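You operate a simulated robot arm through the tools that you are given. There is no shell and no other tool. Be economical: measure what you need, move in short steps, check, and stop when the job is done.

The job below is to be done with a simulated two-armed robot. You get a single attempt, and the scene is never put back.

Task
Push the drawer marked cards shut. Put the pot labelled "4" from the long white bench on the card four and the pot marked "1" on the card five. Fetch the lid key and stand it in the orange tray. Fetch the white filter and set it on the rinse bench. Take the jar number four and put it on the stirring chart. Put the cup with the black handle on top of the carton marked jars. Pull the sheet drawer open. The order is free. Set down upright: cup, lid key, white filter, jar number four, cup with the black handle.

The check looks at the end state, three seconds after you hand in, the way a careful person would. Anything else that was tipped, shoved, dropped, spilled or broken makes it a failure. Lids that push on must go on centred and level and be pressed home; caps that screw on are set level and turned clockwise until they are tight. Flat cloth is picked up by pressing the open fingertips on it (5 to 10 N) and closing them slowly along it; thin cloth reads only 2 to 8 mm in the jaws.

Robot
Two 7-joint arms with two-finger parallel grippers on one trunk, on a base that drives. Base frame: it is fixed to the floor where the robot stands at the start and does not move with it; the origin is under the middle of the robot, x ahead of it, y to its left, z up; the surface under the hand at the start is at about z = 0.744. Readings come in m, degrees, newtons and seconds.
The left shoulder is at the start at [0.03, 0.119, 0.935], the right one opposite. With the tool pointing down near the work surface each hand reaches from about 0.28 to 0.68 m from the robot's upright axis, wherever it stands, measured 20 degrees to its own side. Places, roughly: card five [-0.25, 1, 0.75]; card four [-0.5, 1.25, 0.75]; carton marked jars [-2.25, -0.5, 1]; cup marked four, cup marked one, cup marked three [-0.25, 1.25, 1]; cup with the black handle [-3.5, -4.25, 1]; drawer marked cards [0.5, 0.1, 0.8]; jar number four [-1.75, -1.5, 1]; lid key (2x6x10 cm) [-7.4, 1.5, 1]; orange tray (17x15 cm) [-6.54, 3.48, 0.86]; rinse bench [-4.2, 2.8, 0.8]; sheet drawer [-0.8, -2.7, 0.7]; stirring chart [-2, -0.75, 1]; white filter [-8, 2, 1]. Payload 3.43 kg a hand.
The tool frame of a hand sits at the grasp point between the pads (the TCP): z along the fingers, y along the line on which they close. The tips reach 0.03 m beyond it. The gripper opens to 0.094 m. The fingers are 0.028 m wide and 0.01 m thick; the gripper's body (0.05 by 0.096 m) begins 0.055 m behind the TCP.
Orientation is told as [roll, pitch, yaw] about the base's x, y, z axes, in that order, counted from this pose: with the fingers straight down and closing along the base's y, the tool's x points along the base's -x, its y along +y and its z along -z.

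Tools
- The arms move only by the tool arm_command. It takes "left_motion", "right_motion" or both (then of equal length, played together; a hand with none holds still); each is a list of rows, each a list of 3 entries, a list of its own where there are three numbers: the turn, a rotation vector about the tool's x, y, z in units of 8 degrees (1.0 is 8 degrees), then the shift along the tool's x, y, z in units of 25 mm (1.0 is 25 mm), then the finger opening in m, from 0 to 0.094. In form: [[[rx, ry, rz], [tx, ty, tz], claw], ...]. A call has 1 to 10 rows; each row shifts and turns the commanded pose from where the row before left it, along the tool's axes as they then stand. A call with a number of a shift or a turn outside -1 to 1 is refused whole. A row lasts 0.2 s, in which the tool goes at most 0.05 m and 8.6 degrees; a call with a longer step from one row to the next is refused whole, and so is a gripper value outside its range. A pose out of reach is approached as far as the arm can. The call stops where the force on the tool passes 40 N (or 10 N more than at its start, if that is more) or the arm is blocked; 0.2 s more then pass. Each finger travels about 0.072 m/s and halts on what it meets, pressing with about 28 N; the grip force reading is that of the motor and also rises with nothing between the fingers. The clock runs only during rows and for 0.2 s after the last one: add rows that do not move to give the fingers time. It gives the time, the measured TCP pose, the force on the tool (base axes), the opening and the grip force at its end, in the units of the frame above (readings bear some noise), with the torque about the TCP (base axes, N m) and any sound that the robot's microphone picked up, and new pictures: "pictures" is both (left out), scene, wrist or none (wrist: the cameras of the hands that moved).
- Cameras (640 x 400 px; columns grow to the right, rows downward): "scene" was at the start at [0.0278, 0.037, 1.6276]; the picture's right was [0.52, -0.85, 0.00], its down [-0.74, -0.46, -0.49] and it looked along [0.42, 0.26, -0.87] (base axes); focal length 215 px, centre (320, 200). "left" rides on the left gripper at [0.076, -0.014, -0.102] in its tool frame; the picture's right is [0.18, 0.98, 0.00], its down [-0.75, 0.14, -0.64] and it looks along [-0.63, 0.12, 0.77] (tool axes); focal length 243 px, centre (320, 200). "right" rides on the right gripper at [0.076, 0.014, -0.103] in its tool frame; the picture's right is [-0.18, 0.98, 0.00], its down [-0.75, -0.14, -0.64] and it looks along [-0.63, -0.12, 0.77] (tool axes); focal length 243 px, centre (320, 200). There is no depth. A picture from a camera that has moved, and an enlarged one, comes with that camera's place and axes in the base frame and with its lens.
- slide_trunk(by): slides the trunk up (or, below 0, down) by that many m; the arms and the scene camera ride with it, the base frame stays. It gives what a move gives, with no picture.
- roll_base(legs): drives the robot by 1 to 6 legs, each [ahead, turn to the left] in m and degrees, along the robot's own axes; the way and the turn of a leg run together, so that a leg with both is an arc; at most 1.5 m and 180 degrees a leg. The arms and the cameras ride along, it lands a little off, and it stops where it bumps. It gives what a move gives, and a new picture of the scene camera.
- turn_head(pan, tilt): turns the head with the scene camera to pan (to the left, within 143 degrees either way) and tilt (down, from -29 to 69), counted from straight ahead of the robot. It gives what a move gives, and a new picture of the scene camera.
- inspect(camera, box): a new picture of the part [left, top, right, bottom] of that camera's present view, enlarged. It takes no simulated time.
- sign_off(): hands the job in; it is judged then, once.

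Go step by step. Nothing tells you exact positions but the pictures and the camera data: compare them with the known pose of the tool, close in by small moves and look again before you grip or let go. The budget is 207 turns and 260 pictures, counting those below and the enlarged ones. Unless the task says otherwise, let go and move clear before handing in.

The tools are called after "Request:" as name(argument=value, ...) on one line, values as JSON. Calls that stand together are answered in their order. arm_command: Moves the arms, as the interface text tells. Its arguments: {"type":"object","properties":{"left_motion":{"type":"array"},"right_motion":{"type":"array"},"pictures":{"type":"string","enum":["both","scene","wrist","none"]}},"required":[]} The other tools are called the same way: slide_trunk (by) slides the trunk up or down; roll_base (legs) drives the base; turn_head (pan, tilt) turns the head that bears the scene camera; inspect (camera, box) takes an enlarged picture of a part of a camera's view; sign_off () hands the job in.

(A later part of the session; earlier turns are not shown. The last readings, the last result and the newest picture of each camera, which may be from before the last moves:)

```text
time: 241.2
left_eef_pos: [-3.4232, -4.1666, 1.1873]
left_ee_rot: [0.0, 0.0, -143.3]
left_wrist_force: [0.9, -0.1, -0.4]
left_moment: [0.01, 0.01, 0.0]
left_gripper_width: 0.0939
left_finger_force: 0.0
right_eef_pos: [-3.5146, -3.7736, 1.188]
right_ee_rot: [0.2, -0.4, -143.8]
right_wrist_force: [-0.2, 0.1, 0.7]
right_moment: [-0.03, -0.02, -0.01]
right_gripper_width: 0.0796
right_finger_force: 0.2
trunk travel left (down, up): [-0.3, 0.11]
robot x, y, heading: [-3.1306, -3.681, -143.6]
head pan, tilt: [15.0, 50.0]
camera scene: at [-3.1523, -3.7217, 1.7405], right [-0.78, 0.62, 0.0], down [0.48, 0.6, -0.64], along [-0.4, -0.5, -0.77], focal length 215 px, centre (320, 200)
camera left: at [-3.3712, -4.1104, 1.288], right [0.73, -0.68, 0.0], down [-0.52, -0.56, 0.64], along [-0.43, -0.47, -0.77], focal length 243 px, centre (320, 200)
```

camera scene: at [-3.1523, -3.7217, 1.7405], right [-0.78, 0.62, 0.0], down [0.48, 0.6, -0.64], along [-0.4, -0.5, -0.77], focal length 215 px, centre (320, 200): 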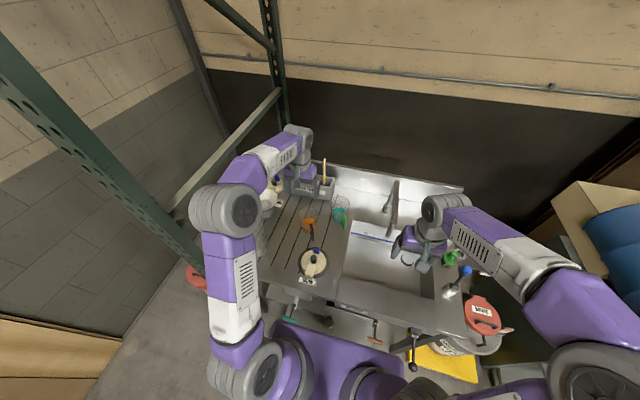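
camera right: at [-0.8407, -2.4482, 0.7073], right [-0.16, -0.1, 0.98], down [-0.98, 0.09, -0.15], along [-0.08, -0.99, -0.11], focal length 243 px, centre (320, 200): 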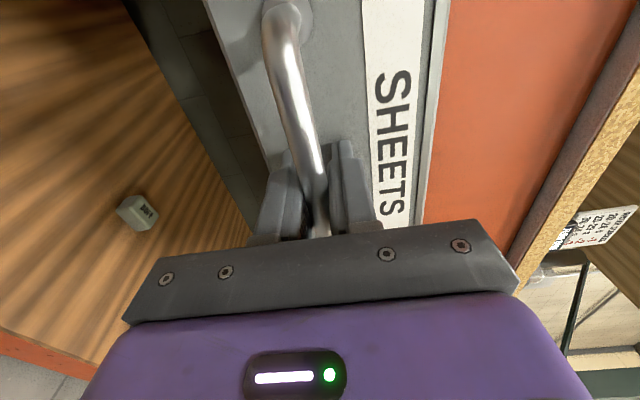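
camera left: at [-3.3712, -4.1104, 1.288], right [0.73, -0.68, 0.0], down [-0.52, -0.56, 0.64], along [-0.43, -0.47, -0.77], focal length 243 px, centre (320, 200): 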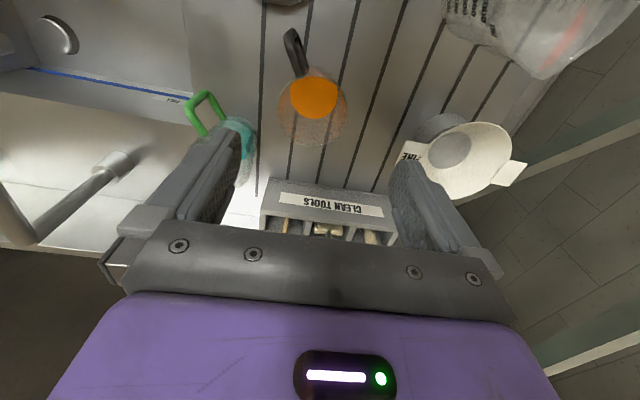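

The cup is about 4.5 cm further ahead, laterally centred. I lower first and look again.

Request:
arm_command(left_motion=[[[0, 0, 0], [0, 0, 1], 0.094], [[0, 0, 0], [0, 0, 1], 0.094], [[0, 0, 0], [0, 0, 1], 0.094], [[0, 0, 0], [0, 0, 1], 0.094], [[0, 0, 0], [0, 0, 1], 0.094], [[0, 0, 0], [0, 0, 0.8], 0.094]], pictures="wrist")

Request:
inspect(camera="scene", box=[250, 150, 370, 230])

```text
time: 242.7
left_eef_pos: [-3.4234, -4.1673, 1.0411]
left_ee_rot: [0.0, 0.0, -143.3]
left_wrist_force: [-0.6, 0.3, 0.2]
left_moment: [0.04, 0.01, 0.01]
left_gripper_width: 0.0939
left_finger_force: 0.1
right_eef_pos: [-3.5151, -3.7735, 1.1894]
right_ee_rot: [0.1, -0.4, -143.8]
right_wrist_force: [0.6, -0.8, 1.0]
right_moment: [0.03, -0.04, 0.02]
right_gripper_width: 0.0798
right_finger_force: 0.1
trunk travel left (down, up): [-0.3, 0.11]
robot x, y, heading: [-3.1245, -3.6798, -143.4]
head pan, tilt: [15.0, 50.0]
camera left: at [-3.3702, -4.1102, 1.1432], right [0.73, -0.68, 0.0], down [-0.52, -0.56, 0.64], along [-0.44, -0.47, -0.77], focal length 243 px, centre (320, 200)
```

left: 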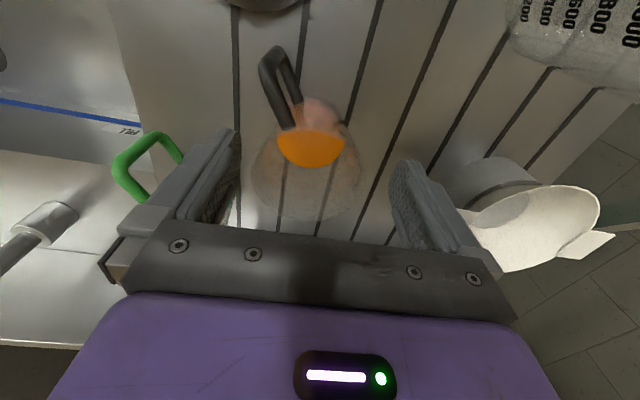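

```text
5.00 times, centred on (310, 190) of scene
camera zoom: at [-3.1513, -3.7218, 1.7405], right [-0.78, 0.62, 0.0], down [0.48, 0.6, -0.64], along [-0.4, -0.5, -0.77], focal length 1075 px, centre (370, 250)
```

zoom: 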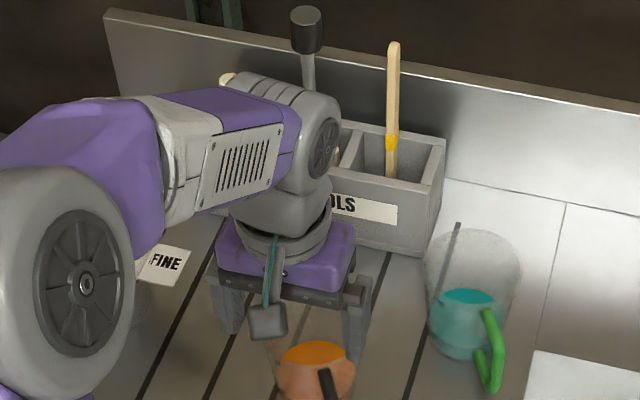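

Shift 5 mm right, descend, then slide forward.

Request:
arm_command(left_motion=[[[0, 0, 0], [0, -0.2, 0.7], 0.094], [[0, 0, 0], [0, 0, 0.7], 0.094], [[0, 0, 0], [0, 0, 0.7], 0.094], [[0, 0, 0], [0, 0, 0.7], 0.094], [[0, 0, 0], [0, 0, 0.7], 0.094], [[0, 0, 0], [0, 0, 0.3], 0.094]], pictures="wrist")

```text
time: 244.1
left_eef_pos: [-3.4262, -4.1633, 0.9466]
left_ee_rot: [-0.1, 0.0, -143.3]
left_wrist_force: [0.2, 0.2, 0.4]
left_moment: [-0.01, -0.02, 0.04]
left_gripper_width: 0.0939
left_finger_force: 0.0
right_eef_pos: [-3.5141, -3.774, 1.1888]
right_ee_rot: [0.1, -0.4, -143.8]
right_wrist_force: [-0.1, 0.9, -0.2]
right_moment: [0.03, -0.02, 0.05]
right_gripper_width: 0.08
right_finger_force: 0.0
trunk travel left (down, up): [-0.3, 0.11]
robot x, y, heading: [-3.1295, -3.6812, -143.3]
head pan, tilt: [15.0, 50.0]
camera left: at [-3.3728, -4.1062, 1.0486], right [0.73, -0.68, 0.0], down [-0.52, -0.56, 0.64], along [-0.44, -0.47, -0.77], focal length 243 px, centre (320, 200)
```

left: 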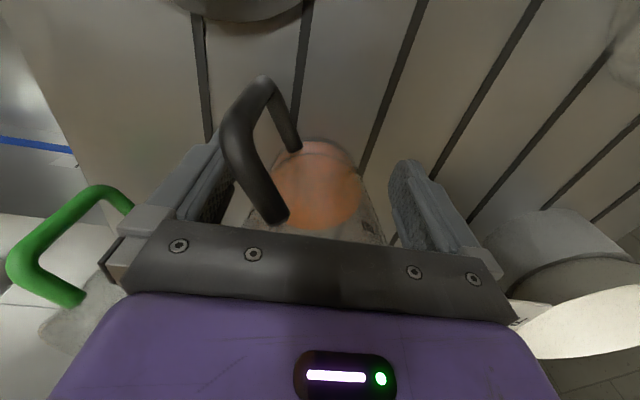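

Request:
arm_command(left_motion=[[[0, 0, 0], [-0.4, 0, 0], 0.094], [[0, 0, 0], [-0.4, 0, 0], 0.094], [[0, 0, 0], [-0.3, 0, 0], 0.094]], pictures="wrist")

Request:
inspect(camera="scene", box=[250, 150, 370, 230])

```text
time: 244.8
left_eef_pos: [-3.4487, -4.1796, 0.9457]
left_ee_rot: [0.0, 0.1, -143.4]
left_wrist_force: [0.3, 0.6, 0.0]
left_moment: [-0.01, 0.01, 0.0]
left_gripper_width: 0.0943
left_finger_force: 0.0
right_eef_pos: [-3.5135, -3.7733, 1.1894]
right_ee_rot: [0.1, -0.5, -143.8]
right_wrist_force: [-0.9, 0.1, 0.0]
right_moment: [0.03, 0.03, 0.02]
right_gripper_width: 0.08
right_finger_force: 0.0
trunk travel left (down, up): [-0.3, 0.11]
robot x, y, heading: [-3.126, -3.6851, -143.2]
head pan, tilt: [15.0, 50.0]
camera left: at [-3.395, -4.1223, 1.0485], right [0.73, -0.68, 0.0], down [-0.52, -0.56, 0.64], along [-0.44, -0.47, -0.77], focal length 243 px, centre (320, 200)
```

left: 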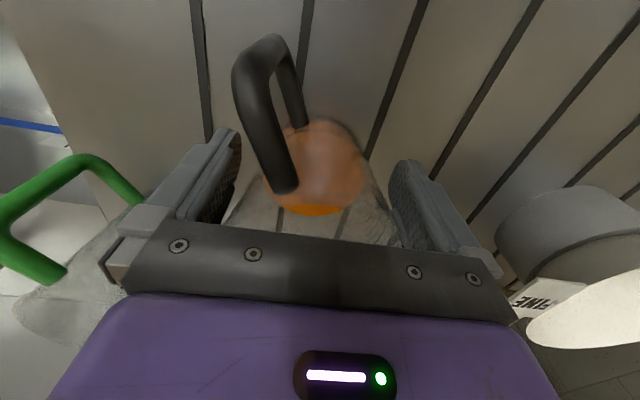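

```text
5.00 times, centred on (310, 190) of scene
camera zoom: at [-3.1512, -3.7216, 1.7405], right [-0.78, 0.62, 0.0], down [0.48, 0.6, -0.64], along [-0.4, -0.5, -0.77], focal length 1075 px, centre (370, 250)
```

zoom: 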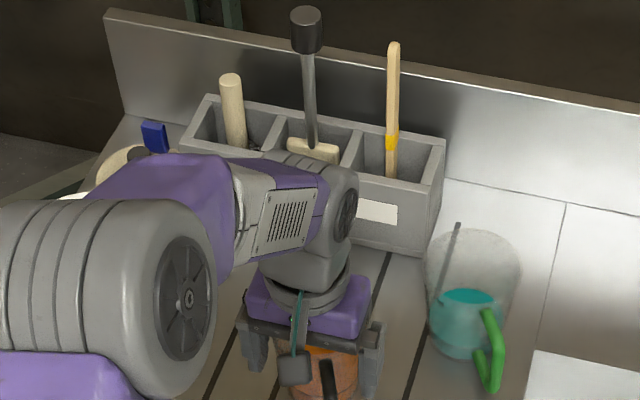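

Request:
arm_command(left_motion=[[[0, 0, 0], [-0.2, 0, 0], 0.094], [[0, 0, 0], [0, 0, 0], 0.08], [[0, 0, 0], [0, 0, 0], 0.065], [[0, 0, 0], [0, 0, 0], 0.05], [[0, 0, 0], [0, 0, 0], 0.05], [[0, 0, 0], [0, 0, -0.3], 0.05], [[0, 0, 0], [0, 0, -0.5], 0.05], [[0, 0, 0], [0, 0, -0.6], 0.05]], pictures="wrist")

Request:
inspect(camera="scene", box=[250, 150, 370, 230])

```text
time: 246.7
left_eef_pos: [-3.4509, -4.1804, 0.9819]
left_ee_rot: [0.0, 0.1, -143.3]
left_wrist_force: [-0.5, 0.8, -0.5]
left_moment: [0.0, -0.03, 0.01]
left_gripper_width: 0.0927
left_finger_force: 28.0
right_eef_pos: [-3.5143, -3.7732, 1.1886]
right_ee_rot: [0.0, -0.4, -143.8]
right_wrist_force: [0.1, -0.4, 0.1]
right_moment: [-0.02, 0.03, 0.02]
right_gripper_width: 0.0798
right_finger_force: 0.1
trunk travel left (down, up): [-0.3, 0.11]
robot x, y, heading: [-3.1308, -3.68, -143.5]
head pan, tilt: [15.0, 50.0]
camera left: at [-3.3987, -4.1249, 1.0839], right [0.73, -0.68, 0.0], down [-0.52, -0.56, 0.64], along [-0.44, -0.47, -0.77], focal length 243 px, centre (320, 200)
```

left: 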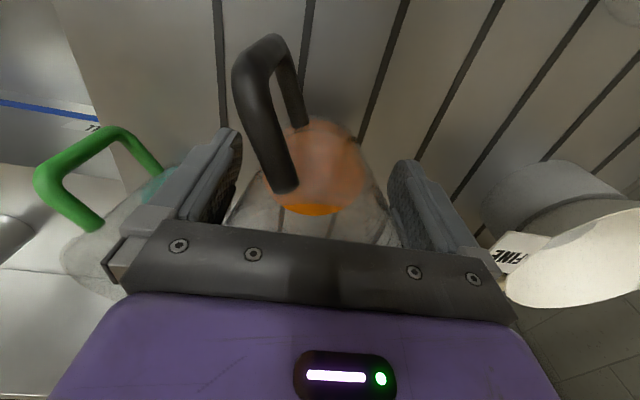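

```text
5.00 times, centred on (310, 190) of scene
camera zoom: at [-3.1509, -3.7215, 1.7405], right [-0.78, 0.62, 0.0], down [0.48, 0.6, -0.64], along [-0.4, -0.5, -0.77], focal length 1075 px, centre (370, 250)
```

zoom: 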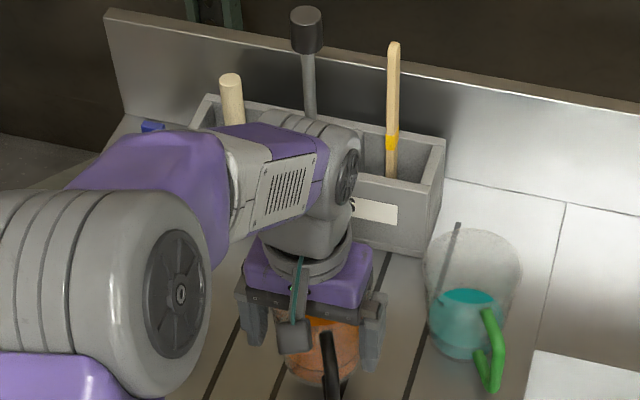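

Held firmly at full diameter. I raise it well clear and back away from the sink.

Request:
arm_command(left_motion=[[[0, 0, 0], [0, 0, -0.7], 0.05], [[0, 0, 0], [0, 0, -1], 0.05], [[0, 0, 0], [0, 0, -1], 0.05], [[0, 0, 0], [0, 0, -1], 0.05], [[0, 0, 0], [0, 0, -1], 0.05], [[0, 0, 0], [0, 0, -1], 0.05], [[0, 0, 0], [0, 0, -1], 0.05], [[0, 0, 0], [0, 0, -1], 0.05], [[0, 0, 0], [0, 0, -0.8], 0.05], [[0, 0, 0], [0, 0, -0.4], 0.05]], pictures="none")

Request:
roll_base(legs=[[-0.4, 0], [0, 30], [-0.7, 0]])

```text
time: 248.8
left_eef_pos: [-3.4517, -4.1815, 1.2045]
left_ee_rot: [-0.1, 0.2, -143.4]
left_wrist_force: [0.0, 0.0, -0.9]
left_moment: [0.01, 0.04, 0.0]
left_gripper_width: 0.0924
left_finger_force: 27.8
right_eef_pos: [-3.5149, -3.7736, 1.1886]
right_ee_rot: [0.0, -0.4, -143.7]
right_wrist_force: [-0.1, -0.1, -0.3]
right_moment: [-0.02, 0.0, 0.0]
right_gripper_width: 0.0801
right_finger_force: 0.1
trunk travel left (down, up): [-0.3, 0.11]
robot x, y, heading: [-3.1272, -3.6808, -143.3]
head pan, tilt: [15.0, 50.0]
```

```text
time: 256.3
left_eef_pos: [-2.5604, -3.3953, 1.2041]
left_ee_rot: [-0.1, -0.1, -113.4]
left_wrist_force: [-0.3, 0.2, -1.3]
left_moment: [0.05, 0.02, 0.04]
left_gripper_width: 0.0917
left_finger_force: 27.8
right_eef_pos: [-2.8194, -3.0725, 1.1897]
right_ee_rot: [0.0, -0.4, -113.8]
right_wrist_force: [0.0, 0.8, 0.3]
right_moment: [0.0, -0.01, 0.02]
right_gripper_width: 0.08
right_finger_force: 0.1
trunk travel left (down, up): [-0.3, 0.11]
robot x, y, heading: [-2.5323, -2.8028, -113.2]
head pan, tilt: [15.0, 50.0]
camera scene: at [-2.5283, -2.847, 1.7405], right [-0.99, 0.15, 0.0], down [0.11, 0.76, -0.64], along [-0.09, -0.64, -0.77], focal length 215 px, centre (320, 200)
```

scene: 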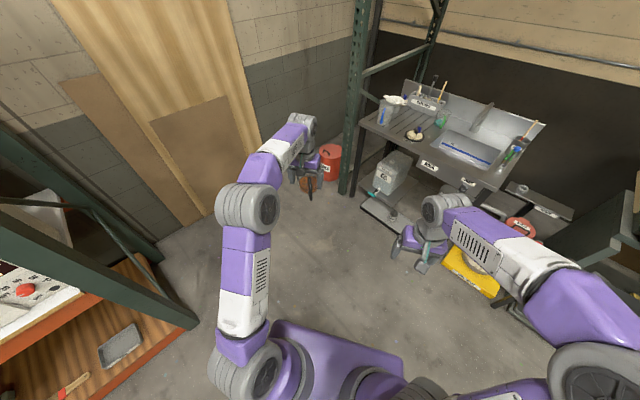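

Request:
roll_base(legs=[[0, 150.1], [1.2, 0], [1.25, 0]])

Request:
inspect(camera="left", box=[0, 0, 640, 400])

```text
time: 274.4
left_eef_pos: [-0.1828, -0.8871, 1.2053]
left_ee_rot: [-0.1, -0.1, 35.1]
left_wrist_force: [0.3, -0.2, -0.9]
left_moment: [0.01, 0.01, 0.03]
left_gripper_width: 0.0898
left_finger_force: 28.3
right_eef_pos: [-0.1332, -1.2962, 1.1897]
right_ee_rot: [0.0, -0.4, 34.6]
right_wrist_force: [1.2, 0.1, 0.5]
right_moment: [-0.01, 0.02, -0.01]
right_gripper_width: 0.08
right_finger_force: 0.1
trunk travel left (down, up): [-0.3, 0.11]
robot x, y, heading: [-0.5169, -1.3778, 35.0]
head pan, tilt: [15.0, 50.0]
camera scene: at [-0.494, -1.3337, 1.7405], right [0.77, -0.64, 0.0], down [-0.49, -0.59, -0.64], along [0.41, 0.49, -0.77], focal length 215 px, centre (320, 200)
```

scene: 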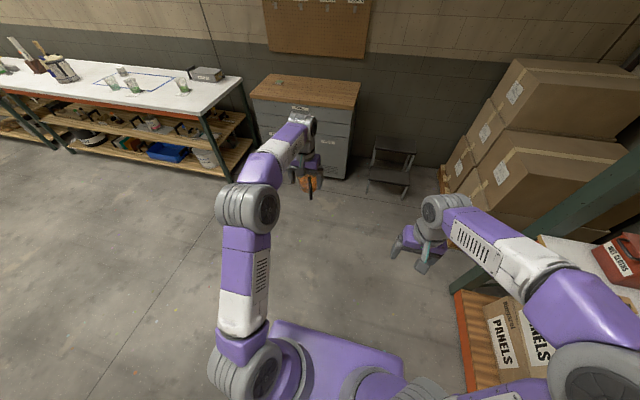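

```text
1.00 times, centred on (320, 200) of left (not enlarged: the box is as wide or as high as the picture)
camera zoom: at [-0.237, -0.9423, 1.3063], right [-0.72, 0.7, 0.0], down [0.54, 0.55, 0.64], along [0.45, 0.46, -0.77], focal length 243 px, centre (320, 200)
```

zoom: 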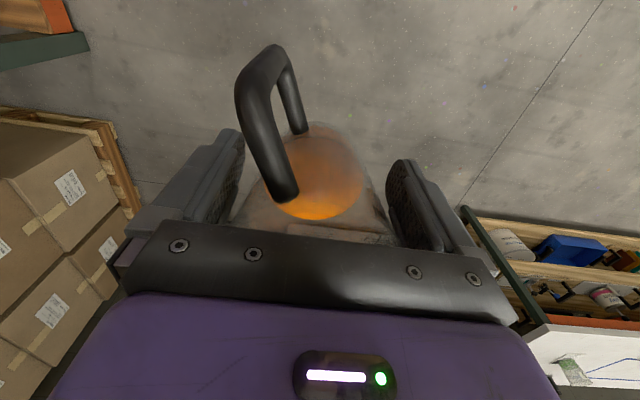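

The grip is creeping slowly (89.8 mm now), so I go on without delay to the front of the carton.

Request:
roll_base(legs=[[0, 92], [1.4, 0], [0.4, 0], [0, 90]])

Request:
inspect(camera="left", box=[0, 0, 640, 400])

```text
time: 291.2
left_eef_pos: [-1.9245, -0.4584, 1.2034]
left_ee_rot: [0.0, 0.0, -142.6]
left_wrist_force: [-0.1, 0.9, -1.0]
left_moment: [0.0, -0.01, 0.02]
left_gripper_width: 0.0884
left_finger_force: 28.0
right_eef_pos: [-1.9923, -0.0497, 1.1893]
right_ee_rot: [-0.1, -0.4, -143.0]
right_wrist_force: [0.0, 0.0, 0.5]
right_moment: [-0.01, -0.01, 0.05]
right_gripper_width: 0.0798
right_finger_force: 0.1
trunk travel left (down, up): [-0.3, 0.11]
robot x, y, heading: [-1.6086, 0.0459, -142.5]
head pan, tilt: [15.0, 50.0]
camera scene: at [-1.6293, 0.0062, 1.7405], right [-0.79, 0.61, 0.0], down [0.47, 0.61, -0.64], along [-0.39, -0.51, -0.77], focal length 215 px, centre (320, 200)
```

scene: 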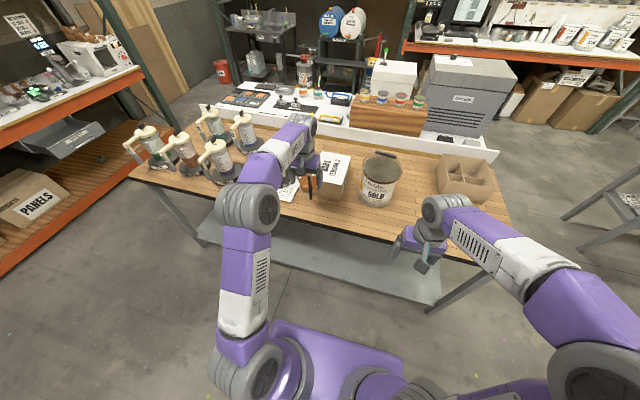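

```text
1.00 times, centred on (320, 200) of left (not enlarged: the box is as wide or as high as the picture)
camera zoom: at [-1.8714, -0.4009, 1.3063], right [0.74, -0.67, 0.0], down [-0.51, -0.57, 0.64], along [-0.43, -0.48, -0.77], focal length 243 px, centre (320, 200)
```

zoom: 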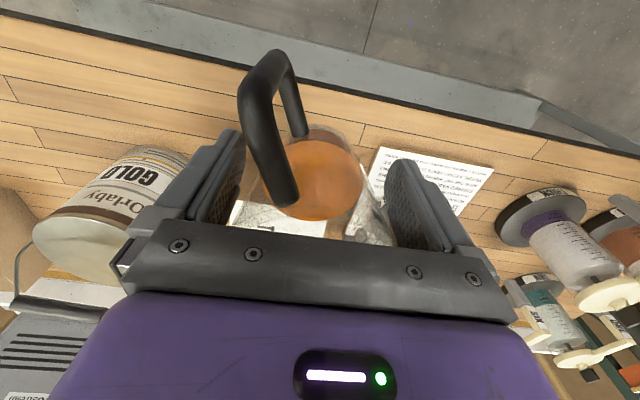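

Request:
inspect(camera="scene", box=[240, 120, 400, 230])

```text
3.64 times, centred on (320, 175) of scene
camera zoom: at [-1.6293, 0.0062, 1.7405], right [-0.79, 0.61, 0.0], down [0.47, 0.61, -0.64], along [-0.39, -0.51, -0.77], focal length 782 px, centre (320, 291)
```

zoom: 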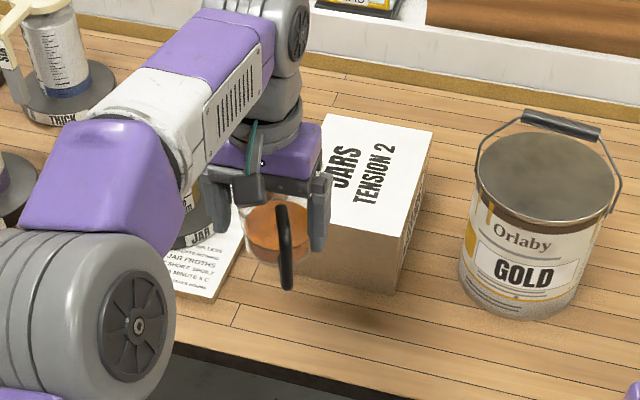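

Over the table, the carton centre is about 0.26 m ahead and 3 cm right. Drive 0.27 forward, then shift.

Request:
roll_base(legs=[[0.26, 0]])

Request:
arm_command(left_motion=[[[0, 0, 0], [0, -0.65, 0], 0.05], [[0, 0, 0], [0, -0.65, 0.3], 0.05], [[0, 0, 0], [0, 0, 0.8], 0.05], [[0, 0, 0], [0, 0, 0.8], 0.05]], pictures="wrist")

Request:
inspect(camera="scene", box=[240, 120, 400, 230])

```text
time: 293.1
left_eef_pos: [-2.1295, -0.6164, 1.2038]
left_ee_rot: [0.0, 0.0, -142.5]
left_wrist_force: [-0.8, -0.1, -1.6]
left_moment: [-0.01, 0.0, 0.0]
left_gripper_width: 0.0881
left_finger_force: 28.3
right_eef_pos: [-2.2001, -0.2079, 1.1889]
right_ee_rot: [0.1, -0.4, -143.0]
right_wrist_force: [0.1, -0.9, 0.5]
right_moment: [-0.01, 0.06, 0.0]
right_gripper_width: 0.0801
right_finger_force: 0.0
trunk travel left (down, up): [-0.3, 0.11]
robot x, y, heading: [-1.8134, -0.1086, -142.7]
head pan, tilt: [15.0, 50.0]
camera scene: at [-1.8364, -0.1522, 1.7405], right [-0.79, 0.61, 0.0], down [0.47, 0.61, -0.64], along [-0.39, -0.51, -0.77], focal length 215 px, centre (320, 200)
```

scene: 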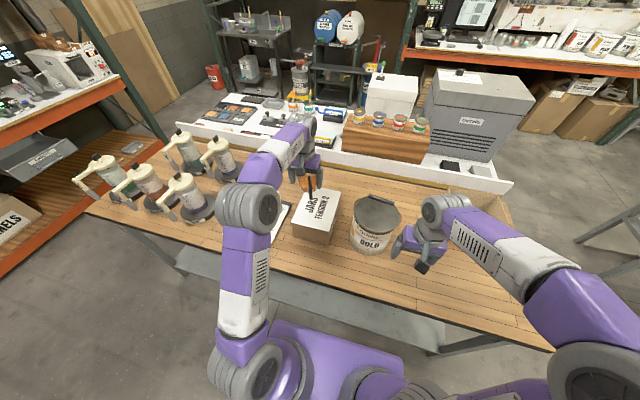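

```text
time: 294.1
left_eef_pos: [-2.1505, -0.5906, 1.1553]
left_ee_rot: [-0.1, 0.0, -142.5]
left_wrist_force: [-0.1, 0.0, -1.1]
left_moment: [0.02, -0.03, -0.02]
left_gripper_width: 0.0882
left_finger_force: 28.4
right_eef_pos: [-2.1988, -0.2094, 1.1889]
right_ee_rot: [0.1, -0.5, -143.0]
right_wrist_force: [0.0, -0.1, -0.3]
right_moment: [0.03, 0.0, 0.02]
right_gripper_width: 0.0799
right_finger_force: 0.0
trunk travel left (down, up): [-0.3, 0.11]
robot x, y, heading: [-1.8182, -0.1103, -142.4]
head pan, tilt: [15.0, 50.0]
camera left: at [-2.098, -0.5333, 1.2581], right [0.74, -0.67, 0.0], down [-0.51, -0.57, 0.64], along [-0.43, -0.48, -0.77], focal length 243 px, centre (320, 200)
```

left: 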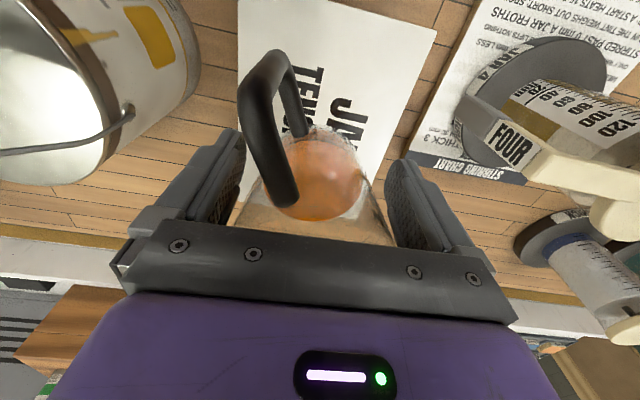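

```text
3.64 times, centred on (320, 175) of scene
camera zoom: at [-1.8365, -0.152, 1.7405], right [-0.79, 0.61, 0.0], down [0.47, 0.61, -0.64], along [-0.39, -0.51, -0.77], focal length 782 px, centre (320, 291)
```

zoom: 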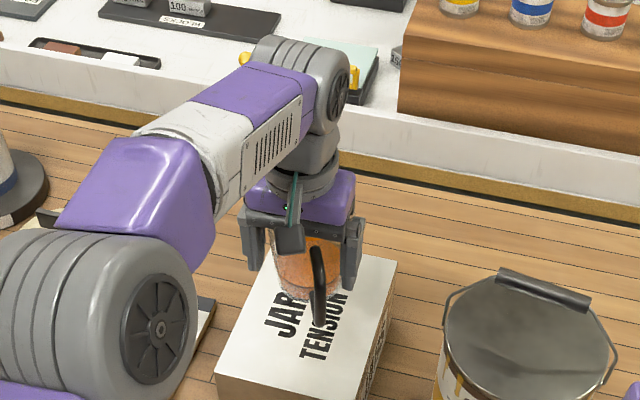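

The cup is now centred over the carton. Lower to contact.

Request:
arm_command(left_motion=[[[0, 0, 0], [-0.2, -0.2, 0.7], 0.05], [[0, 0, 0], [0, 0, 0.7], 0.05], [[0, 0, 0], [0, 0, 0.5], 0.05], [[0, 0, 0], [0, 0, 0.3], 0.05], [[0, 0, 0], [0, 0, 0.2], 0.05]], pictures="wrist")

Request:
inspect(camera="scene", box=[260, 150, 380, 230])

```text
time: 295.3
left_eef_pos: [-2.1573, -0.5898, 1.0977]
left_ee_rot: [-0.1, -0.1, -142.5]
left_wrist_force: [0.4, 0.5, -1.8]
left_moment: [-0.01, -0.03, 0.02]
left_gripper_width: 0.0881
left_finger_force: 27.7
right_eef_pos: [-2.1985, -0.2087, 1.1892]
right_ee_rot: [0.1, -0.3, -143.1]
right_wrist_force: [0.0, -0.2, 0.4]
right_moment: [-0.02, 0.0, 0.0]
right_gripper_width: 0.0799
right_finger_force: 0.1
trunk travel left (down, up): [-0.3, 0.11]
robot x, y, heading: [-1.816, -0.1163, -142.6]
head pan, tilt: [15.0, 50.0]
camera left: at [-2.1043, -0.5325, 1.1986], right [0.74, -0.67, 0.0], down [-0.51, -0.57, 0.64], along [-0.43, -0.48, -0.77], focal length 243 px, centre (320, 200)
```

left: 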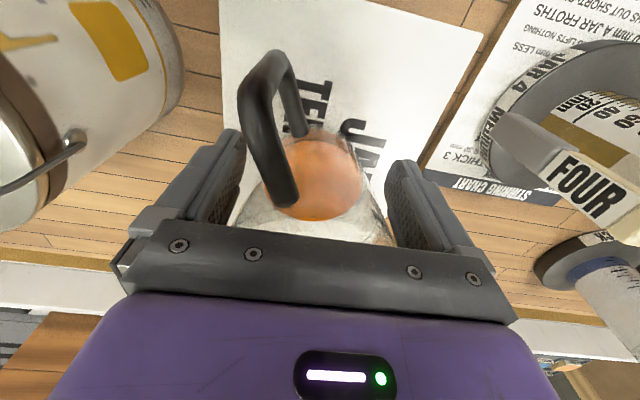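

```text
5.00 times, centred on (320, 190) of scene
camera zoom: at [-1.836, -0.1519, 1.7405], right [-0.79, 0.61, 0.0], down [0.47, 0.61, -0.64], along [-0.39, -0.51, -0.77], focal length 1075 px, centre (320, 250)
```

zoom: 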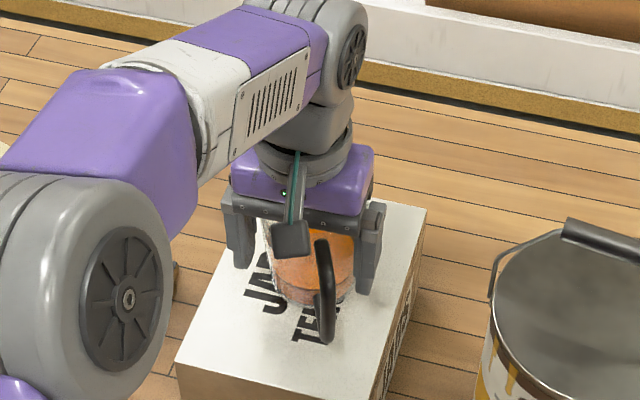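

Request:
arm_command(left_motion=[[[0, 0, 0], [-0.3, 0, 0.2], 0.05], [[0, 0, 0], [0, 0, 0.15], 0.05], [[0, 0, 0], [0, 0, 0.12], 0.05]], pictures="none")

```text
time: 296.1
left_eef_pos: [-2.1625, -0.5944, 1.0877]
left_ee_rot: [-0.1, -0.2, -142.5]
left_wrist_force: [0.8, 0.7, 8.9]
left_moment: [-0.09, 0.29, -0.07]
left_gripper_width: 0.0882
left_finger_force: 28.1
right_eef_pos: [-2.1981, -0.2078, 1.1906]
right_ee_rot: [0.1, -0.3, -143.0]
right_wrist_force: [0.3, 0.2, -0.5]
right_moment: [0.02, 0.0, -0.01]
right_gripper_width: 0.0798
right_finger_force: 0.0
trunk travel left (down, up): [-0.3, 0.11]
robot x, y, heading: [-1.814, -0.1137, -142.7]
head pan, tilt: [15.0, 50.0]
```

Contact with 9 N. I open slowly, slide back, and rise.

Request:
arm_command(left_motion=[[[0, 0, 0], [0, 0, 0], 0.09], [[0, 0, 0], [0, 0, 0], 0.094], [[0, 0, 0], [0, 0, 0], 0.094], [[0, 0, 0], [0.4, 0, 0], 0.094], [[0, 0, 0], [0, 0, -0.5], 0.094], [[0, 0, 0], [0, 0, -0.8], 0.094], [[0, 0, 0], [0, 0, -1], 0.094], [[0, 0, 0], [0, 0, -1], 0.094], [[0, 0, 0], [0, 0, -1], 0.094], [[0, 0, 0], [0, 0, -1], 0.094]], pictures="both")

```text
time: 298.3
left_eef_pos: [-2.1556, -0.5898, 1.2173]
left_ee_rot: [0.0, 0.0, -142.7]
left_wrist_force: [0.7, -0.8, 0.7]
left_moment: [0.02, 0.02, 0.04]
left_gripper_width: 0.0942
left_finger_force: 0.2
right_eef_pos: [-2.1996, -0.2085, 1.189]
right_ee_rot: [0.1, -0.4, -143.0]
right_wrist_force: [-0.8, 0.8, -0.7]
right_moment: [0.02, 0.0, 0.02]
right_gripper_width: 0.08
right_finger_force: 0.0
trunk travel left (down, up): [-0.3, 0.11]
robot x, y, heading: [-1.8146, -0.1116, -142.6]
head pan, tilt: [15.0, 50.0]
camera scene: at [-1.8358, -0.1515, 1.7405], right [-0.79, 0.61, 0.0], down [0.47, 0.61, -0.64], along [-0.39, -0.51, -0.77], focal length 215 px, centre (320, 200)
camera left: at [-2.1024, -0.5316, 1.3201], right [0.74, -0.67, 0.0], down [-0.51, -0.57, 0.64], along [-0.43, -0.48, -0.77], focal length 243 px, centre (320, 200)
```

scene: 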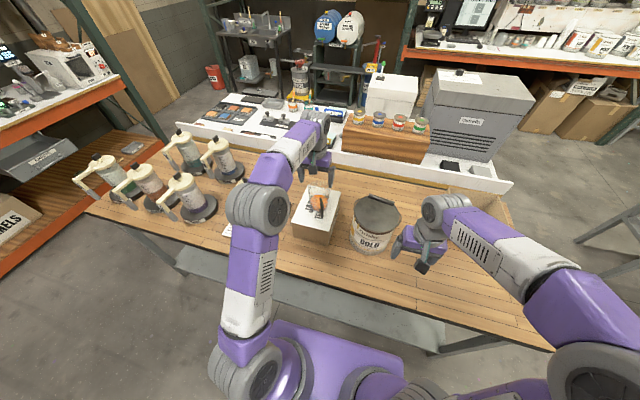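
left: 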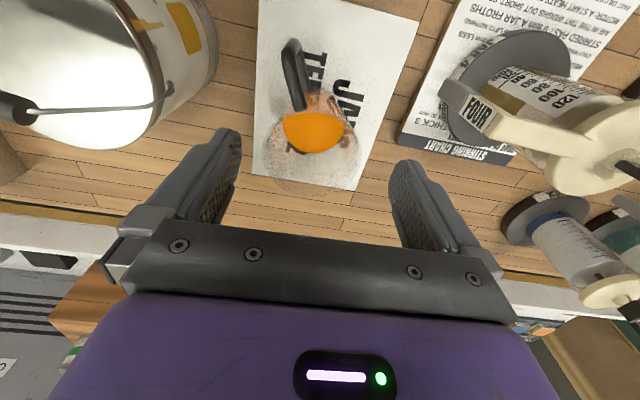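

The cup stands on the carton. Next the far end of the room: I retract the left hand and drive down the aisle for a look.

Request:
arm_command(left_motion=[[[0, 0, 0], [1, 0.5, 0], 0.094], [[0, 0, 0], [1, 0.5, 0], 0.094], [[0, 0, 0], [1, 0.5, 0], 0.094], [[0, 0, 0], [1, 0.5, 0], 0.094], [[0, 0, 0], [1, 0.5, 0], 0.094], [[0, 0, 0], [1, 0.5, 0], 0.094], [[0, 0, 0], [1, 0.5, 0], 0.094]], pictures="none")

Request:
turn_head(pan=20, tilt=20)

Request:
roll_base(legs=[[-0.3, 0], [0, -120], [0.8, 0], [0, 29.5], [1.1, 0]])

```text
time: 299.9
left_eef_pos: [-1.9617, -0.55, 1.2187]
left_ee_rot: [-0.1, -0.1, -142.3]
left_wrist_force: [-0.1, -0.2, 0.4]
left_moment: [0.0, -0.01, -0.01]
left_gripper_width: 0.0939
left_finger_force: 0.0
right_eef_pos: [-2.1987, -0.2077, 1.1893]
right_ee_rot: [0.1, -0.4, -143.0]
right_wrist_force: [0.0, -0.4, 0.3]
right_moment: [0.01, 0.03, 0.01]
right_gripper_width: 0.0798
right_finger_force: 0.1
trunk travel left (down, up): [-0.3, 0.11]
robot x, y, heading: [-1.8178, -0.1109, -142.2]
head pan, tilt: [15.0, 50.0]
```

```text
time: 300.9
left_eef_pos: [-1.962, -0.5506, 1.2166]
left_ee_rot: [0.0, 0.0, -142.5]
left_wrist_force: [-0.2, 0.7, 0.0]
left_moment: [0.0, -0.02, -0.03]
left_gripper_width: 0.094
left_finger_force: 0.1
right_eef_pos: [-2.1974, -0.2079, 1.1893]
right_ee_rot: [0.1, -0.4, -143.0]
right_wrist_force: [-0.3, -0.2, -0.3]
right_moment: [-0.03, -0.02, -0.01]
right_gripper_width: 0.0799
right_finger_force: 0.0
trunk travel left (down, up): [-0.3, 0.11]
robot x, y, heading: [-1.8143, -0.1135, -142.2]
head pan, tilt: [20.0, 20.0]
camera scene: at [-1.8389, -0.1691, 1.7861], right [-0.84, 0.54, 0.0], down [0.18, 0.29, -0.94], along [-0.51, -0.79, -0.34], focal length 215 px, centre (320, 200)
```

scene: 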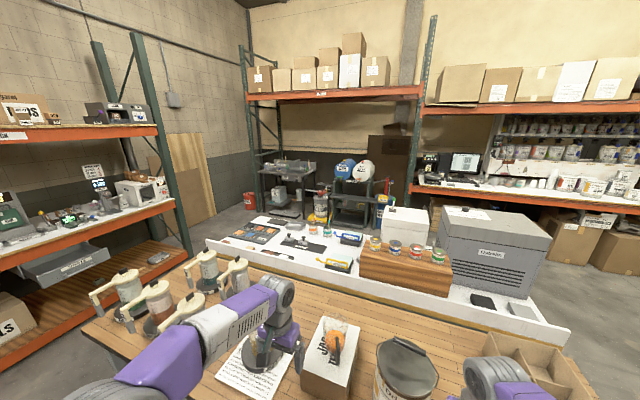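

```text
time: 318.5
left_eef_pos: [-2.7232, 1.9251, 1.2174]
left_ee_rot: [-0.1, -0.1, 125.0]
left_wrist_force: [0.5, 0.1, -0.1]
left_moment: [0.02, 0.04, 0.0]
left_gripper_width: 0.0939
left_finger_force: 0.1
right_eef_pos: [-2.3714, 2.1463, 1.1895]
right_ee_rot: [0.1, -0.5, 124.6]
right_wrist_force: [-0.6, 0.7, 0.6]
right_moment: [0.01, -0.03, 0.02]
right_gripper_width: 0.0798
right_finger_force: 0.0
trunk travel left (down, up): [-0.3, 0.11]
robot x, y, heading: [-2.2917, 1.7585, 125.1]
head pan, tilt: [20.0, 20.0]
camera scene: at [-2.3478, 1.7896, 1.7861], right [0.57, 0.82, 0.0], down [0.28, -0.2, -0.94], along [-0.77, 0.54, -0.34], focal length 215 px, centre (320, 200)
```

scene: 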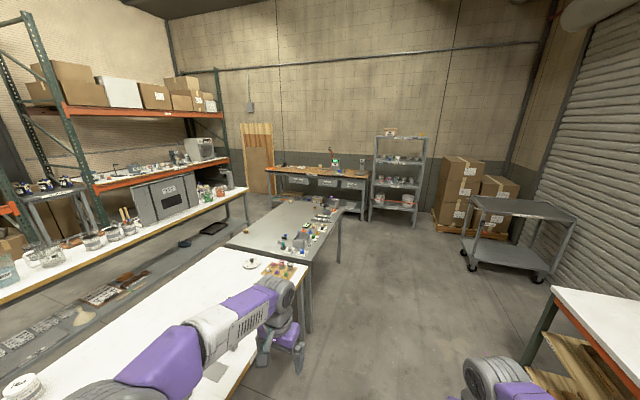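

Request:
inspect(camera="scene", box=[220, 140, 440, 280])

Request:
inspect(camera="scene", box=[0, 130, 240, 290])

```text
2.86 times, centred on (330, 210) of scene
camera zoom: at [-2.3478, 1.7896, 1.7861], right [0.57, 0.82, 0.0], down [0.28, -0.2, -0.94], along [-0.77, 0.54, -0.34], focal length 614 px, centre (291, 171)
```

zoom: 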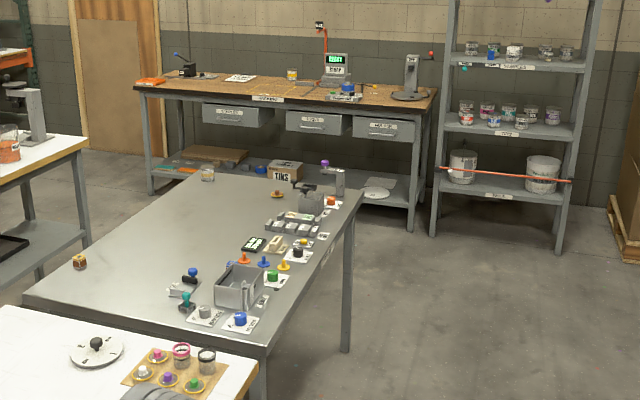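

```text
2.50 times, centred on (120, 210) of scene
camera zoom: at [-2.3478, 1.7896, 1.7861], right [0.57, 0.82, 0.0], down [0.28, -0.2, -0.94], along [-0.77, 0.54, -0.34], focal length 537 px, centre (820, 175)
```

zoom: 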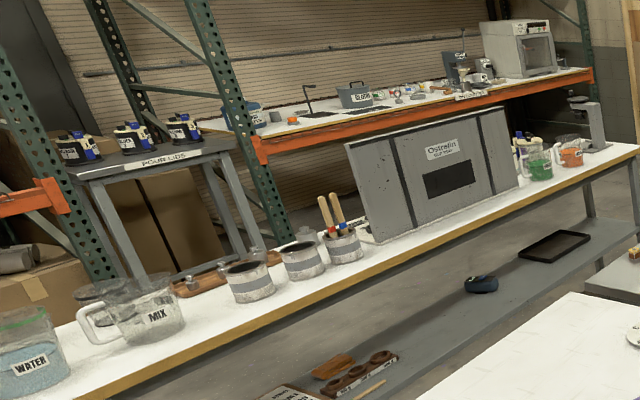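

The orange tray is on the wooden bench by the back wall; the rinse bench is the steel table; the lid key and filter are on the rack shelf on the far left. I drive down the aisle and turn toward that rack.

Request:
roll_base(legs=[[0, 1.8], [1.5, 0], [1.5, 0], [0.1, 0], [0, 90], [1.5, 0]])

Request:
turn_head(pan=0, tilt=25)

```text
time: 344.9
left_eef_pos: [-5.5123, 2.9335, 1.2162]
left_ee_rot: [0.1, -0.1, -144.3]
left_wrist_force: [0.8, -0.5, 1.4]
left_moment: [0.02, 0.0, 0.04]
left_gripper_width: 0.0937
left_finger_force: 0.0
right_eef_pos: [-5.7377, 3.2824, 1.1894]
right_ee_rot: [0.1, -0.4, -144.6]
right_wrist_force: [-0.2, 0.0, -0.3]
right_moment: [0.03, 0.0, -0.01]
right_gripper_width: 0.0798
right_finger_force: 0.1
trunk travel left (down, up): [-0.3, 0.11]
robot x, y, heading: [-5.35, 3.3724, -144.0]
head pan, tilt: [20.0, 20.0]
camera scene: at [-5.3776, 3.3109, 1.7861], right [-0.83, 0.56, 0.0], down [0.19, 0.28, -0.94], along [-0.53, -0.78, -0.34], focal length 215 px, centre (320, 200)
```

scene: 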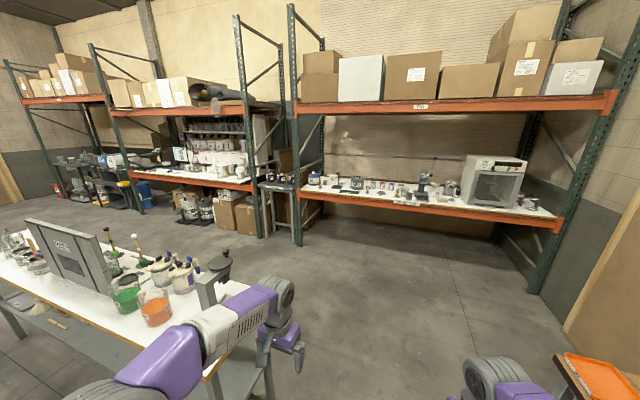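

```text
time: 345.7
left_eef_pos: [-5.5125, 2.9325, 1.2179]
left_ee_rot: [0.1, 0.1, -144.2]
left_wrist_force: [0.2, -0.1, 0.0]
left_moment: [0.0, 0.03, -0.01]
left_gripper_width: 0.0939
left_finger_force: 0.0
right_eef_pos: [-5.7375, 3.2818, 1.1881]
right_ee_rot: [0.2, -0.4, -144.6]
right_wrist_force: [0.3, 0.5, -0.5]
right_moment: [0.0, -0.03, -0.01]
right_gripper_width: 0.08
right_finger_force: 0.0
trunk travel left (down, up): [-0.3, 0.11]
robot x, y, heading: [-5.3507, 3.369, -144.3]
head pan, tilt: [0.0, 25.0]
camera scene: at [-5.3997, 3.3341, 1.7781], right [-0.59, 0.81, 0.0], down [0.34, 0.25, -0.91], along [-0.73, -0.53, -0.42], focal length 215 px, centre (320, 200)
```

scene: 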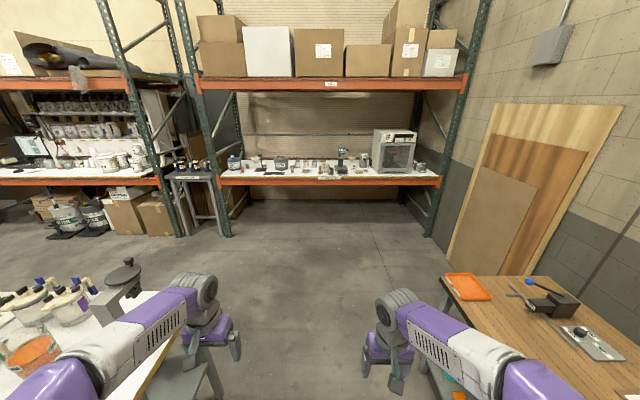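

Request:
roll_base(legs=[[0, 1.5], [1.5, 0]])

Request:
inspect(camera="scene", box=[120, 140, 320, 265])

Request:
inspect(camera="scene", box=[320, 140, 520, 265])

```text
time: 353.6
left_eef_pos: [-6.7, 2.0121, 1.217]
left_ee_rot: [0.0, 0.0, -142.7]
left_wrist_force: [0.6, -0.8, 0.5]
left_moment: [0.05, -0.04, 0.02]
left_gripper_width: 0.0942
left_finger_force: 0.0
right_eef_pos: [-6.9366, 2.3547, 1.1895]
right_ee_rot: [0.2, -0.3, -143.1]
right_wrist_force: [1.7, -0.2, -0.5]
right_moment: [-0.02, -0.01, 0.01]
right_gripper_width: 0.0798
right_finger_force: 0.1
trunk travel left (down, up): [-0.3, 0.11]
robot x, y, heading: [-6.5496, 2.4514, -142.8]
head pan, tilt: [0.0, 25.0]
camera scene: at [-6.6001, 2.4167, 1.778], right [-0.61, 0.79, 0.0], down [0.34, 0.26, -0.91], along [-0.72, -0.55, -0.42], focal length 215 px, centre (320, 200)
```

scene: 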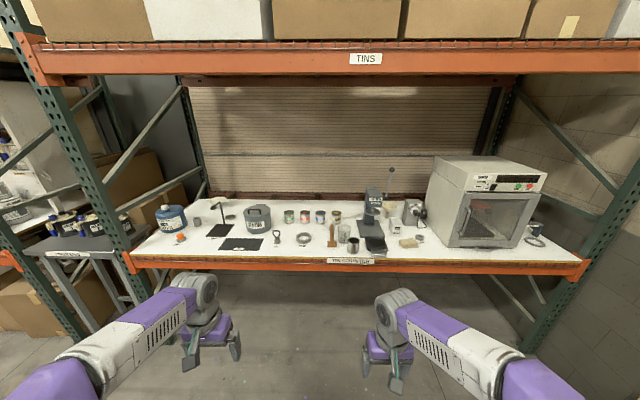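

```text
3.20 times, centred on (220, 202) of scene
camera zoom: at [-6.6001, 2.4167, 1.778], right [-0.61, 0.79, 0.0], down [0.34, 0.26, -0.91], along [-0.72, -0.55, -0.42], focal length 688 px, centre (640, 192)
```

zoom: 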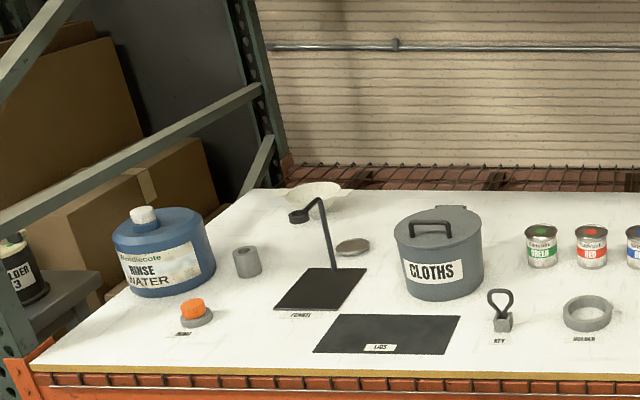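

```text
3.20 times, centred on (420, 202) of scene
camera zoom: at [-6.6001, 2.4167, 1.778], right [-0.61, 0.79, 0.0], down [0.34, 0.26, -0.91], along [-0.72, -0.55, -0.42], focal length 688 px, centre (0, 192)
```

zoom: 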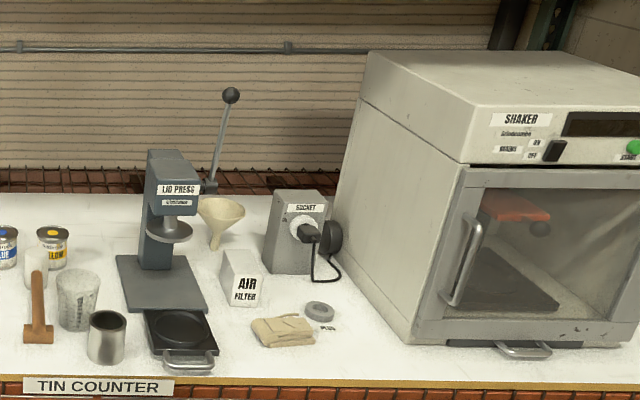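

The lid key stands at the label KEY ([-7.37,1.46]) and the white air-filter box at [-7.97,2.06] on the tin counter. I drive up for the key with the left hand.

Request:
roll_base(legs=[[0, 11], [0.72, 0], [0, -11.3]])

Request:
turn_head(pan=15, tilt=50)

Request:
inspect(camera="left", box=[0, 0, 640, 400])

```text
time: 358.9
left_eef_pos: [-7.179, 1.4795, 1.2173]
left_ee_rot: [0.0, 0.0, -142.9]
left_wrist_force: [-0.6, 0.1, 0.1]
left_moment: [0.02, 0.02, -0.04]
left_gripper_width: 0.0939
left_finger_force: 0.0
right_eef_pos: [-7.4128, 1.8245, 1.1894]
right_ee_rot: [0.2, -0.4, -143.4]
right_wrist_force: [0.4, -0.2, 0.4]
right_moment: [-0.01, 0.02, 0.0]
right_gripper_width: 0.0801
right_finger_force: 0.0
trunk travel left (down, up): [-0.3, 0.11]
robot x, y, heading: [-7.0294, 1.9191, -143.0]
head pan, tilt: [0.0, 25.0]
camera scene: at [-7.0756, 1.8835, 1.778], right [-0.6, 0.8, 0.0], down [0.34, 0.25, -0.91], along [-0.72, -0.55, -0.42], focal length 215 px, centre (320, 200)
```

scene: 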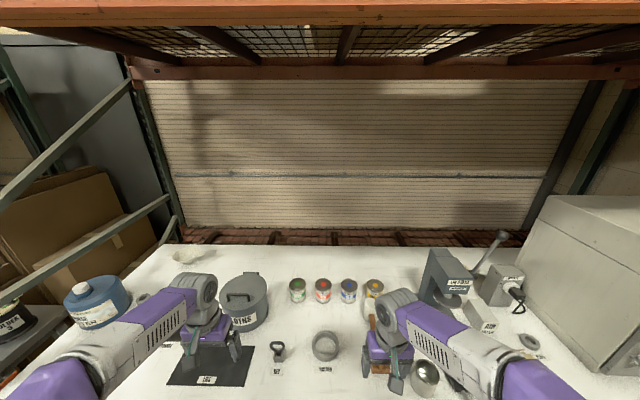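

```text
time: 359.8
left_eef_pos: [-7.1778, 1.4794, 1.2167]
left_ee_rot: [0.0, 0.0, -142.9]
left_wrist_force: [-1.1, 0.3, 0.2]
left_moment: [-0.01, 0.01, 0.01]
left_gripper_width: 0.0939
left_finger_force: 0.1
right_eef_pos: [-7.4122, 1.8248, 1.1883]
right_ee_rot: [0.1, -0.4, -143.4]
right_wrist_force: [0.1, 0.7, -0.4]
right_moment: [-0.02, -0.03, -0.03]
right_gripper_width: 0.08
right_finger_force: 0.0
trunk travel left (down, up): [-0.3, 0.11]
robot x, y, heading: [-7.0279, 1.9179, -143.0]
head pan, tilt: [15.0, 50.0]
camera scene: at [-7.0494, 1.878, 1.7406], right [-0.79, 0.62, 0.0], down [0.47, 0.6, -0.64], along [-0.4, -0.51, -0.77], focal length 215 px, centre (320, 200)
```

scene: 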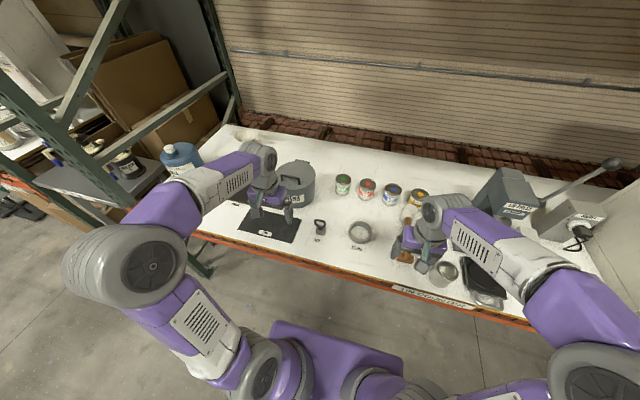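

```text
1.00 times, centred on (320, 200) of left (not enlarged: the box is as wide or as high as the picture)
camera zoom: at [-7.1259, 1.5367, 1.3195], right [0.74, -0.67, 0.0], down [-0.52, -0.57, 0.64], along [-0.43, -0.47, -0.77], focal length 243 px, centre (320, 200)
```

zoom: 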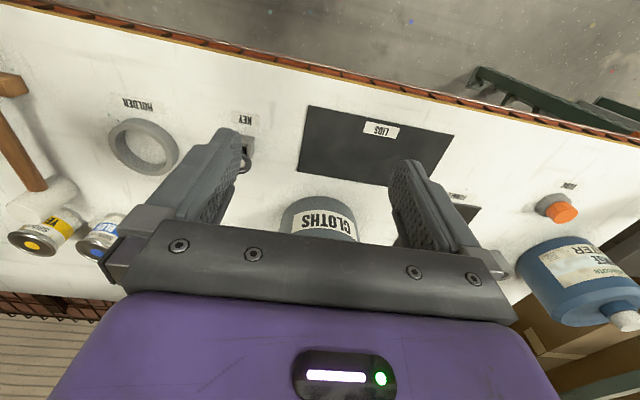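

Request:
arm_command(left_motion=[[[0, 0, 0], [-0.8, -0.6, 0], 0.094], [[0, 0, 0], [-0.8, -0.6, 0], 0.094], [[0, 0, 0], [-0.8, -0.6, 0], 0.094], [[0, 0, 0], [-0.8, -0.6, 0], 0.094], [[0, 0, 0], [-0.8, -0.6, 0], 0.094], [[0, 0, 0], [-0.8, -0.6, 0], 0.094], [[0, 0, 0], [-0.8, -0.6, 0.4], 0.094], [[0, 0, 0], [0, 0, 1], 0.094], [[0, 0, 0], [0, 0, 1], 0.094], [[0, 0, 0], [0, 0, 1], 0.094]], pictures="wrist")

Request:
inspect(camera="scene", box=[260, 160, 380, 240])

```text
time: 362.0
left_eef_pos: [-7.3538, 1.4783, 1.1318]
left_ee_rot: [0.1, 0.0, -142.7]
left_wrist_force: [-0.7, -1.1, 0.2]
left_moment: [0.0, -0.02, 0.01]
left_gripper_width: 0.094
left_finger_force: 0.1
right_eef_pos: [-7.4121, 1.823, 1.1894]
right_ee_rot: [0.1, -0.5, -143.4]
right_wrist_force: [-0.5, -0.2, 0.3]
right_moment: [-0.02, -0.01, -0.02]
right_gripper_width: 0.0799
right_finger_force: 0.1
trunk travel left (down, up): [-0.3, 0.11]
robot x, y, heading: [-7.0279, 1.9173, -143.0]
head pan, tilt: [15.0, 50.0]
camera left: at [-7.3014, 1.5354, 1.2339], right [0.74, -0.67, 0.0], down [-0.52, -0.57, 0.64], along [-0.43, -0.47, -0.77], focal length 243 px, centre (320, 200)
```

left: 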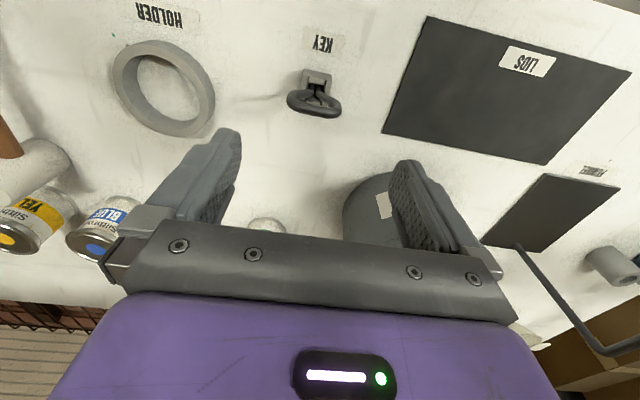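

```text
5.00 times, centred on (320, 200) of scene
camera zoom: at [-7.0496, 1.8777, 1.7405], right [-0.79, 0.61, 0.0], down [0.47, 0.6, -0.64], along [-0.4, -0.51, -0.77], focal length 1075 px, centre (320, 200)
```

zoom: 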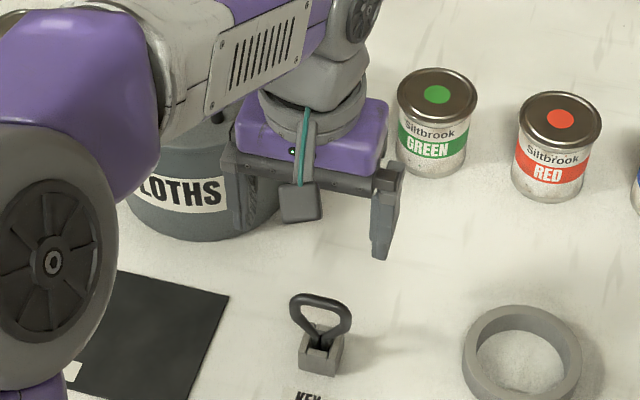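

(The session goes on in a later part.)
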